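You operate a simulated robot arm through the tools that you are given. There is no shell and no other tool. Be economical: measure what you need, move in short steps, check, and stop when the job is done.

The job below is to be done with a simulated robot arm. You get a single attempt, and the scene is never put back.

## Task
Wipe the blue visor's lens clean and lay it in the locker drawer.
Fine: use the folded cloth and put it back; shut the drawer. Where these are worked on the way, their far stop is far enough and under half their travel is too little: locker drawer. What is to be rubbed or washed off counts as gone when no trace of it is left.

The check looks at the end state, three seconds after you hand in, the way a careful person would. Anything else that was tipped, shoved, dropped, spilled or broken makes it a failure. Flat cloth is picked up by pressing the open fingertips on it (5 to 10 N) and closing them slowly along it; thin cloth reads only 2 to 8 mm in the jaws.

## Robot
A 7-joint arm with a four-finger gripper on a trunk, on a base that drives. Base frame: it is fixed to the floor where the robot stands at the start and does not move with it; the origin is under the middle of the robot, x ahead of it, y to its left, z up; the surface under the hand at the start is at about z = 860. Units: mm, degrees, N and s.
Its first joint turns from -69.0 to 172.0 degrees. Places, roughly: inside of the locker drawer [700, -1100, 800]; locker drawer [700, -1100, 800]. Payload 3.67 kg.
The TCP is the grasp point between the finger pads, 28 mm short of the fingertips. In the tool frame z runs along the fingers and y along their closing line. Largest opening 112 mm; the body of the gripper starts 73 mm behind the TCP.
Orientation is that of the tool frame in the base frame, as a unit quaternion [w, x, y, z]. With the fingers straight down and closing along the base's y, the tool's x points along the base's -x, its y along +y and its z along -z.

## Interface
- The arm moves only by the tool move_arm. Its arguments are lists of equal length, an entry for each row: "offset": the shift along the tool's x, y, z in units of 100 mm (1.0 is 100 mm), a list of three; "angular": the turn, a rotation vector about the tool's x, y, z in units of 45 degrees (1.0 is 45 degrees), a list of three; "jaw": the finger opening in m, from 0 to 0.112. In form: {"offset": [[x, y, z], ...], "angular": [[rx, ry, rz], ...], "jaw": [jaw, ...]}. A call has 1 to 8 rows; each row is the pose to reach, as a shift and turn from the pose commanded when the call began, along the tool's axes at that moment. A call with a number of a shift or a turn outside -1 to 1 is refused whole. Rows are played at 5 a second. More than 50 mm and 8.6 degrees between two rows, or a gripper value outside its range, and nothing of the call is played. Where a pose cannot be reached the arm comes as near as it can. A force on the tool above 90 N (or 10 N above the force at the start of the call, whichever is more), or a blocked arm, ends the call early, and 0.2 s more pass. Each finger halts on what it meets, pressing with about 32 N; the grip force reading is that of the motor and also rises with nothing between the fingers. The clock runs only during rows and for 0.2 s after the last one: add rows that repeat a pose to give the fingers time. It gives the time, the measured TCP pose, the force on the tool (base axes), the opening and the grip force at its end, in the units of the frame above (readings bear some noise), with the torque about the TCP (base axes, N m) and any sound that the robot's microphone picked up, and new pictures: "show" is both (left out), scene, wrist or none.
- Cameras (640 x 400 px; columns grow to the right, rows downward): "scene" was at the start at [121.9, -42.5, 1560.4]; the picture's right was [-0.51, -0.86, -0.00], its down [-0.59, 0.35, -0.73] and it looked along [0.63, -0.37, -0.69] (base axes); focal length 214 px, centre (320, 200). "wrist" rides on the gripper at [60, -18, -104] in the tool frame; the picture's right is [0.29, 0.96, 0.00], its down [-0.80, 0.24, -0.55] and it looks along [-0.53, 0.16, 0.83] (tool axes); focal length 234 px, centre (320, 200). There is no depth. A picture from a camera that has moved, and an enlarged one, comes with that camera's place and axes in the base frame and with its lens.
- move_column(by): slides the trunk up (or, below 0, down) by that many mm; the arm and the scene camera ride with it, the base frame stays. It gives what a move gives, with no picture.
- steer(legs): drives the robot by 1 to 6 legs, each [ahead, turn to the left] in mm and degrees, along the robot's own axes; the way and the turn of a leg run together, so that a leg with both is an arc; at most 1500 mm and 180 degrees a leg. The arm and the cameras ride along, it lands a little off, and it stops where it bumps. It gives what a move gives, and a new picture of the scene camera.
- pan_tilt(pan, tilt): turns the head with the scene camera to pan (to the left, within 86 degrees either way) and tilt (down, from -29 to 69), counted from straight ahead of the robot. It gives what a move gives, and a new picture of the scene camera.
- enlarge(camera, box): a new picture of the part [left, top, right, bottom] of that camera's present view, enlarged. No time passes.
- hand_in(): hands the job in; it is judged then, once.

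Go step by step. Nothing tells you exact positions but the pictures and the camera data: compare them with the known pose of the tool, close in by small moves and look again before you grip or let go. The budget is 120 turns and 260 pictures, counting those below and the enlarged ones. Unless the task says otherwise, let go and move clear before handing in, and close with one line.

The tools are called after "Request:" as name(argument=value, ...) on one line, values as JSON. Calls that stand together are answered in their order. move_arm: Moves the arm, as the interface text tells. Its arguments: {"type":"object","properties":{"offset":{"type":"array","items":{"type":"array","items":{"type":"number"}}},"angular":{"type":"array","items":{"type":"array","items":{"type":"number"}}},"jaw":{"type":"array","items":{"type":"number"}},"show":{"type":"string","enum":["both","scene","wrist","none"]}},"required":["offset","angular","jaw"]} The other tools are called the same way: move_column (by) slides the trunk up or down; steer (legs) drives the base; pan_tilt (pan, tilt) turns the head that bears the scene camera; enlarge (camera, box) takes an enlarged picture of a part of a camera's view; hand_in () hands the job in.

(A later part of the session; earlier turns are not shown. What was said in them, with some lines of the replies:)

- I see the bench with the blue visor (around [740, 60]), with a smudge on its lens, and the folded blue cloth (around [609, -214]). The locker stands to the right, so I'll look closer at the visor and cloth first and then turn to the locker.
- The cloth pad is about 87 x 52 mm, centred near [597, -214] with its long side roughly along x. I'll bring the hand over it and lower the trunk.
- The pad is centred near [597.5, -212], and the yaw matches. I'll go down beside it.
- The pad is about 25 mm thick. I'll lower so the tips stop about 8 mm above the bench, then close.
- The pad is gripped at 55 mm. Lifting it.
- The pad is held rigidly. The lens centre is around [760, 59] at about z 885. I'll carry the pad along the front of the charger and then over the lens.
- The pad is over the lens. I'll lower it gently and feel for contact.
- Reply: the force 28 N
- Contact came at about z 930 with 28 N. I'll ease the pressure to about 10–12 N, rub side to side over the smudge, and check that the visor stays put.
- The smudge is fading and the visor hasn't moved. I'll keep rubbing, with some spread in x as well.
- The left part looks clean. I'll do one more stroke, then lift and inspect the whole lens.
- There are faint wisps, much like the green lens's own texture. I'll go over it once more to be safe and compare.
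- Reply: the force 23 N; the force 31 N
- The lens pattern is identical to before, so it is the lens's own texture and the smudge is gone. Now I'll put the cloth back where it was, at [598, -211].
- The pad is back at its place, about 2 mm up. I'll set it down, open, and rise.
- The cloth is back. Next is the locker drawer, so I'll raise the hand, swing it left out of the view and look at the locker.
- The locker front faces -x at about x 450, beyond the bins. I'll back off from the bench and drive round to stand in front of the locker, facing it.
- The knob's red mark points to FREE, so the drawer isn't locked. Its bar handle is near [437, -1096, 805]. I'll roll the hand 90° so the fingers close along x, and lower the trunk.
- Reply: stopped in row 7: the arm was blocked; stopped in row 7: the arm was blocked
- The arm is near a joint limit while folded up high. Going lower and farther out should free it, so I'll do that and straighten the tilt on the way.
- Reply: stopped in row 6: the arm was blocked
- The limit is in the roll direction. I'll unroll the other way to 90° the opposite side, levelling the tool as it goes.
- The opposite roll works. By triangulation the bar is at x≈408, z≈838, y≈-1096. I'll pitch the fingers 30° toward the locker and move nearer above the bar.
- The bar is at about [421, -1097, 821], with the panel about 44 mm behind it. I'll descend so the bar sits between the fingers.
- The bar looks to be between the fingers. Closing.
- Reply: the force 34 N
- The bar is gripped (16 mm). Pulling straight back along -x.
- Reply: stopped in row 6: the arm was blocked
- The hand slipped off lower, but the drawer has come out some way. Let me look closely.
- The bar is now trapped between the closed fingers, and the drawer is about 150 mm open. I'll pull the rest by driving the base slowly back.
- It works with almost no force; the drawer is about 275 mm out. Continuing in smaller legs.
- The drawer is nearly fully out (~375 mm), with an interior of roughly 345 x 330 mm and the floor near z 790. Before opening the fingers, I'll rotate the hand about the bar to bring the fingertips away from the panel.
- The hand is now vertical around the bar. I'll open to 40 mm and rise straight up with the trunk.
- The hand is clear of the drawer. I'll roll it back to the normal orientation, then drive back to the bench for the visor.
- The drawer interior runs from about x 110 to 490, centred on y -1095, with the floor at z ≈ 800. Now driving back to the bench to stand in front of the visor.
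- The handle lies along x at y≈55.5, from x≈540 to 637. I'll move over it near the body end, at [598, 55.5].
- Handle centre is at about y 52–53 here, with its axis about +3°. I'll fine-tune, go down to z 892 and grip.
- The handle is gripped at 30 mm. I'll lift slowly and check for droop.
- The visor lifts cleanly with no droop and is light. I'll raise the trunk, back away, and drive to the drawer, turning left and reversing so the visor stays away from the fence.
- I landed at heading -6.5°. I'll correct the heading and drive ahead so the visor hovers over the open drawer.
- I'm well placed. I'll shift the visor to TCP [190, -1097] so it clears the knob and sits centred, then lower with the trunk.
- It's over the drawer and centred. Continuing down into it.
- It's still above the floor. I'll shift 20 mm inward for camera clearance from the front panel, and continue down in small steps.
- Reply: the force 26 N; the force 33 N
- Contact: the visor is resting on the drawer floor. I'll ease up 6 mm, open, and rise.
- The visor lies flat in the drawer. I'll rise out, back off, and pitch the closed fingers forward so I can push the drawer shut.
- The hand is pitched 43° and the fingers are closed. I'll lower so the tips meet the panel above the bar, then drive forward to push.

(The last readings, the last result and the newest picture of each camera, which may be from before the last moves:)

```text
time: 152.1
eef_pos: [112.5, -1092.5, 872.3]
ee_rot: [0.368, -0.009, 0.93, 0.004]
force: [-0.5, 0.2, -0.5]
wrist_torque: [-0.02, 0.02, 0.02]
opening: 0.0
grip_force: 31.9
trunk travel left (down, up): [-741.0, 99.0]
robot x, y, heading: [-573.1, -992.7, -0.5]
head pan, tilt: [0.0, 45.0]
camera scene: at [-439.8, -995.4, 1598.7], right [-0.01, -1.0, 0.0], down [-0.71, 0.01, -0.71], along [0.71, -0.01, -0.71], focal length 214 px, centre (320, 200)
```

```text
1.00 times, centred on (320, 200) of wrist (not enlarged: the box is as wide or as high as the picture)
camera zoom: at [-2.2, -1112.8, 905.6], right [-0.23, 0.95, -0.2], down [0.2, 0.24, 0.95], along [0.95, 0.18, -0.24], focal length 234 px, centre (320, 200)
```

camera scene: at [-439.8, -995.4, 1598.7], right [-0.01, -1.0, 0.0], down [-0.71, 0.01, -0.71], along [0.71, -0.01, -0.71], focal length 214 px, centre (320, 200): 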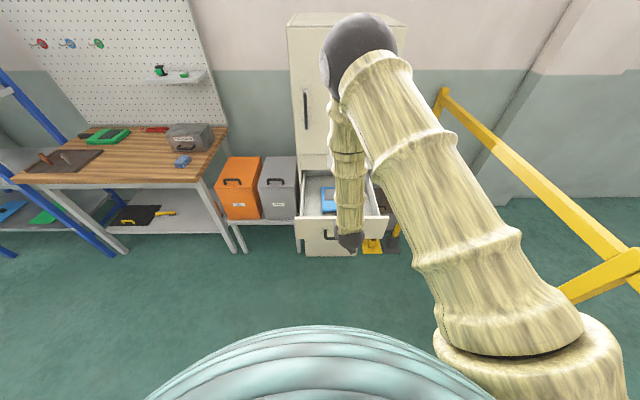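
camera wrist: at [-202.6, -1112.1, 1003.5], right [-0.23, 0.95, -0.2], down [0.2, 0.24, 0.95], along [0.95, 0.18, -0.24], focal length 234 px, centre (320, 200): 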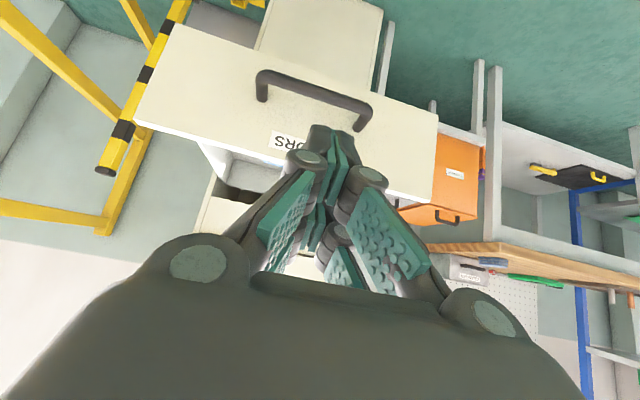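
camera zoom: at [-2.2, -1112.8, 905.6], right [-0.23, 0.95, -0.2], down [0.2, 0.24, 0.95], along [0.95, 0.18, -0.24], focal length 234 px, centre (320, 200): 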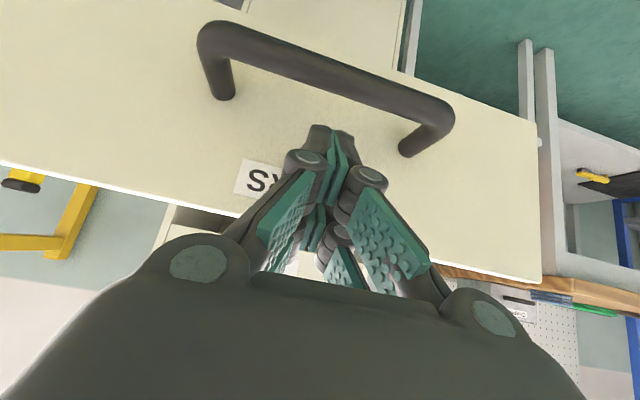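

The tips are at the panel just above the bar. Driving on, in stages.

Request:
steer(legs=[[150, 0]])

Request:
enlarge(camera="wrist", box=[0, 0, 640, 400])

```text
time: 153.5
eef_pos: [264.0, -1093.2, 871.3]
ee_rot: [0.368, -0.009, 0.93, 0.004]
force: [-0.5, 0.4, -0.9]
wrist_torque: [0.01, 0.01, -0.02]
opening: 0.1
grip_force: 31.6
trunk travel left (down, up): [-741.0, 99.0]
robot x, y, heading: [-422.4, -992.6, -0.6]
head pan, tilt: [0.0, 45.0]
camera scene: at [-287.9, -996.4, 1598.7], right [-0.01, -1.0, 0.0], down [-0.71, 0.01, -0.71], along [0.71, -0.01, -0.71], focal length 214 px, centre (320, 200)
```

scene: 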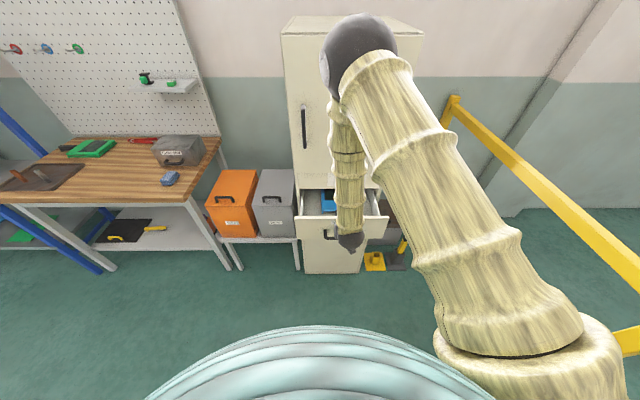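

```text
1.00 times, centred on (320, 200) of wrist (not enlarged: the box is as wide or as high as the picture)
camera zoom: at [149.7, -1113.4, 905.3], right [-0.23, 0.95, -0.2], down [0.2, 0.24, 0.95], along [0.95, 0.18, -0.24], focal length 234 px, centre (320, 200)
```

zoom: 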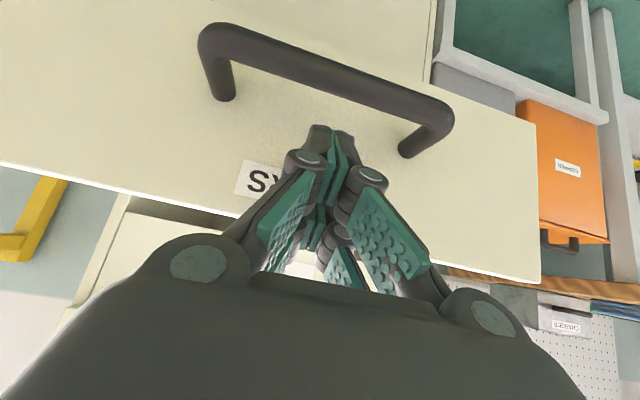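

Request:
steer(legs=[[110, 0]])

Request:
enlarge(camera="wrist", box=[0, 0, 640, 400])

Request:
enlarge(camera="scene", box=[250, 130, 430, 270])

```text
time: 154.7
eef_pos: [375.3, -1094.0, 870.6]
ee_rot: [0.368, -0.009, 0.93, 0.005]
force: [0.6, 0.4, -0.7]
wrist_torque: [-0.03, 0.01, -0.02]
opening: 0.0
grip_force: 32.0
trunk travel left (down, up): [-741.0, 99.0]
robot x, y, heading: [-312.0, -992.4, -0.5]
head pan, tilt: [0.0, 45.0]
camera scene: at [-177.4, -997.0, 1598.8], right [-0.01, -1.0, 0.0], down [-0.71, 0.0, -0.71], along [0.71, 0.0, -0.71], focal length 214 px, centre (320, 200)
```

scene: 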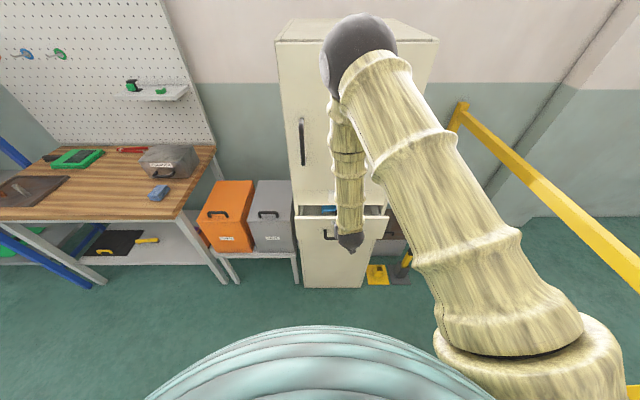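

```text
1.00 times, centred on (320, 200) of wrist (not enlarged: the box is as wide or as high as the picture)
camera zoom: at [260.6, -1113.9, 905.6], right [-0.23, 0.95, -0.2], down [0.2, 0.24, 0.95], along [0.95, 0.18, -0.24], focal length 234 px, centre (320, 200)
```

zoom: 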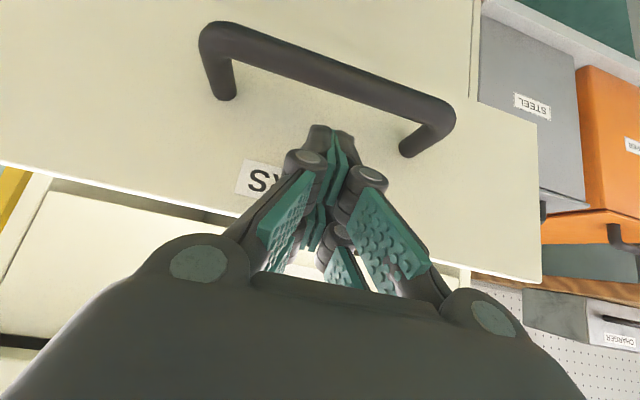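

```text
2.86 times, centred on (340, 200) of scene
camera zoom: at [-177.4, -997.0, 1598.8], right [-0.01, -1.0, 0.0], down [-0.71, 0.0, -0.71], along [0.71, 0.0, -0.71], focal length 613 px, centre (263, 200)
```

zoom: 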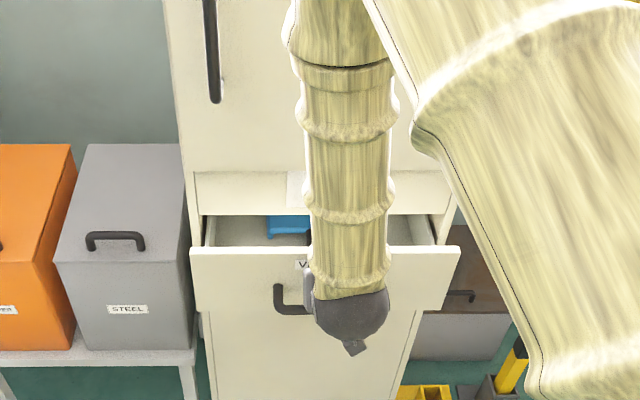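

Only about 70 mm remain. I'll finish with the arm so I can watch the force.

Request:
move_arm(offset=[[-0.109, 0, 0.103], [-0.218, 0, 0.206], [-0.327, 0, 0.309], [-0.436, 0, 0.412], [-0.436, 0, 0.412]], angular=[[0, 0, 0], [0, 0, 0], [0, 0, 0], [0, 0, 0], [0, 0, 0]], jaw=[0, 0, 0, 0, 0], show="wrist")

```text
time: 155.9
eef_pos: [434.0, -1093.9, 872.5]
ee_rot: [0.368, -0.009, 0.93, 0.004]
force: [-8.5, -1.0, 0.4]
wrist_torque: [0.01, 0.01, -0.06]
opening: 0.1
grip_force: 31.9
trunk travel left (down, up): [-741.0, 99.0]
robot x, y, heading: [-309.6, -998.0, -0.4]
head pan, tilt: [0.0, 45.0]
camera wrist: at [319.1, -1113.4, 906.6], right [-0.23, 0.95, -0.2], down [0.2, 0.24, 0.95], along [0.95, 0.18, -0.24], focal length 234 px, centre (320, 200)
```

wrist: 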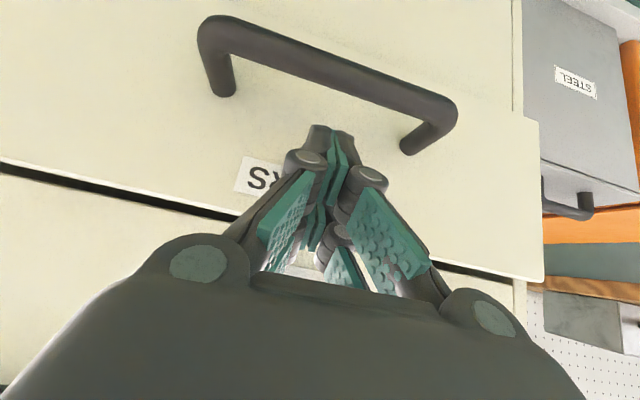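

Request:
move_arm(offset=[[-0.02, 0, 0.02], [-0.04, 0, 0.04], [-0.04, 0, 0.04]], angular=[[0, 0, 0], [0, 0, 0], [0, 0, 0]], jaw=[0, 0, 0], show="none")

Request:
enlarge(camera="scene", box=[250, 130, 430, 270])

```text
time: 156.7
eef_pos: [433.8, -1092.2, 871.7]
ee_rot: [0.366, -0.01, 0.93, 0.005]
force: [-51.0, -3.3, -0.9]
wrist_torque: [0.11, 0.11, -0.18]
opening: 6.0
grip_force: 35.7
trunk travel left (down, up): [-741.0, 99.0]
robot x, y, heading: [-311.6, -996.4, -0.4]
head pan, tilt: [0.0, 45.0]
```

```text
2.86 times, centred on (340, 200) of scene
camera zoom: at [-184.5, -997.6, 1599.3], right [-0.01, -1.0, 0.0], down [-0.7, 0.01, -0.71], along [0.71, 0.0, -0.7], focal length 613 px, centre (263, 200)
```

zoom: 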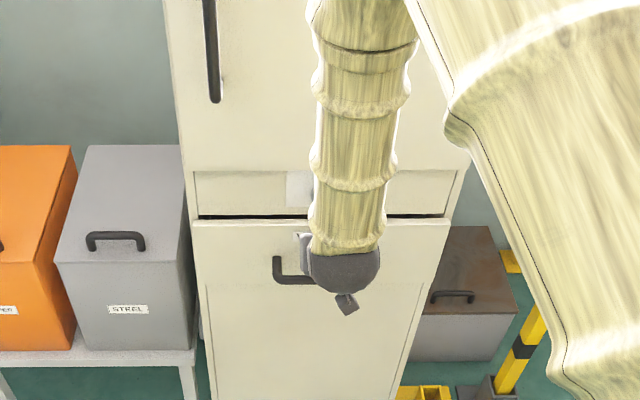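

The drawer is on its closed stop (51 N, no motion). I'll back away and inspect everything.

Request:
move_arm(offset=[[0.11, 0, -0.1], [0.3, 0, -0.28], [0.5, 0, -0.47], [0.5, 0, -0.47]], angular=[[0, 0, 0], [0, 0, 0], [0, 0, 0], [0, 0, 0]], jaw=[0, 0, 0, 0], show="none")

Request:
steer(legs=[[-300, 0]])

Request:
enlarge(camera="scene", box=[260, 130, 420, 270])

Request:
enlarge(camera="scene", box=[20, 90, 260, 240])

Request:
enlarge(camera="wrist", box=[0, 0, 640, 400])

```text
time: 157.7
eef_pos: [371.5, -1094.9, 871.3]
ee_rot: [0.37, -0.009, 0.929, 0.005]
force: [-0.2, -0.8, -1.1]
wrist_torque: [0.04, -0.02, 0.01]
opening: 0.1
grip_force: 36.1
trunk travel left (down, up): [-741.0, 99.0]
robot x, y, heading: [-311.6, -996.2, -0.8]
head pan, tilt: [0.0, 45.0]
```

```text
time: 159.8
eef_pos: [70.4, -1092.4, 872.9]
ee_rot: [0.369, -0.008, 0.93, 0.004]
force: [0.6, 0.3, 0.4]
wrist_torque: [0.0, 0.02, 0.05]
opening: 0.0
grip_force: 35.4
trunk travel left (down, up): [-741.0, 99.0]
robot x, y, heading: [-613.3, -991.0, -0.6]
head pan, tilt: [0.0, 45.0]
camera scene: at [-481.2, -995.1, 1599.1], right [-0.01, -1.0, 0.0], down [-0.71, 0.01, -0.71], along [0.71, -0.01, -0.71], focal length 214 px, centre (320, 200)
```

scene: 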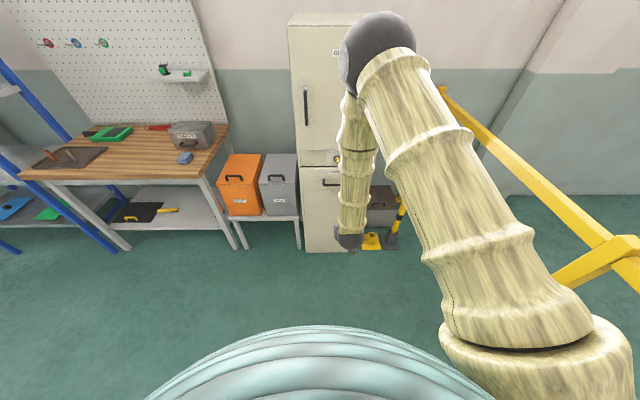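

```text
2.86 times, centred on (340, 200) of scene
camera zoom: at [-481.2, -995.1, 1599.1], right [-0.01, -1.0, 0.0], down [-0.71, 0.01, -0.71], along [0.71, -0.01, -0.71], focal length 613 px, centre (263, 200)
```

zoom: 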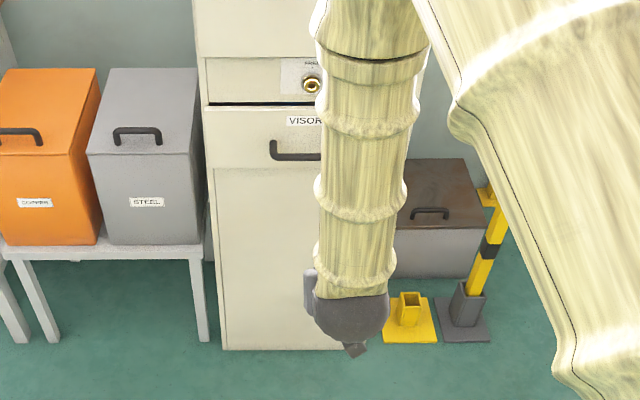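

```text
2.67 times, centred on (140, 165) of scene
camera zoom: at [-481.2, -995.1, 1599.1], right [-0.01, -1.0, 0.0], down [-0.71, 0.01, -0.71], along [0.71, -0.01, -0.71], focal length 572 px, centre (800, 293)
```

zoom: 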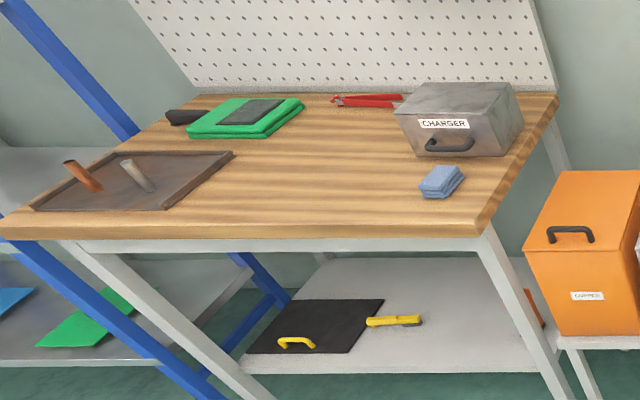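

```text
1.00 times, centred on (320, 200) of wrist (not enlarged: the box is as wide or as high as the picture)
camera zoom: at [-44.5, -1113.5, 906.5], right [-0.23, 0.95, -0.2], down [0.2, 0.24, 0.95], along [0.95, 0.18, -0.24], focal length 234 px, centre (320, 200)
```

zoom: 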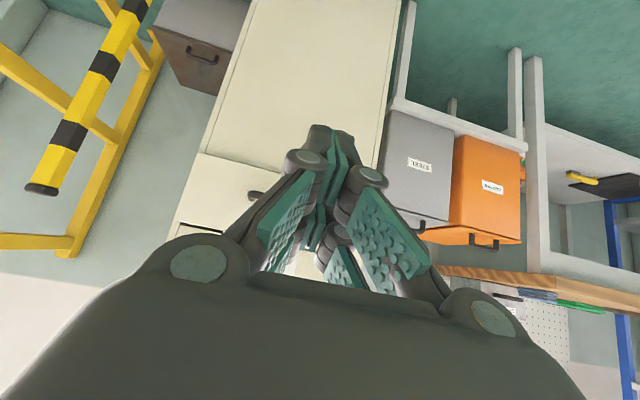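

The drawer is shut with the clean visor inside, the cloth is back in its place, and nothing else looks disturbed. The hand is clear, so I'm handing in.

Request:
hand_in()

```text
The job is handed in.
```

The blue visor's lens is wiped clean, the visor lies in the closed locker drawer, and the cloth is back where it was; I handed the job in and have not seen a verdict.
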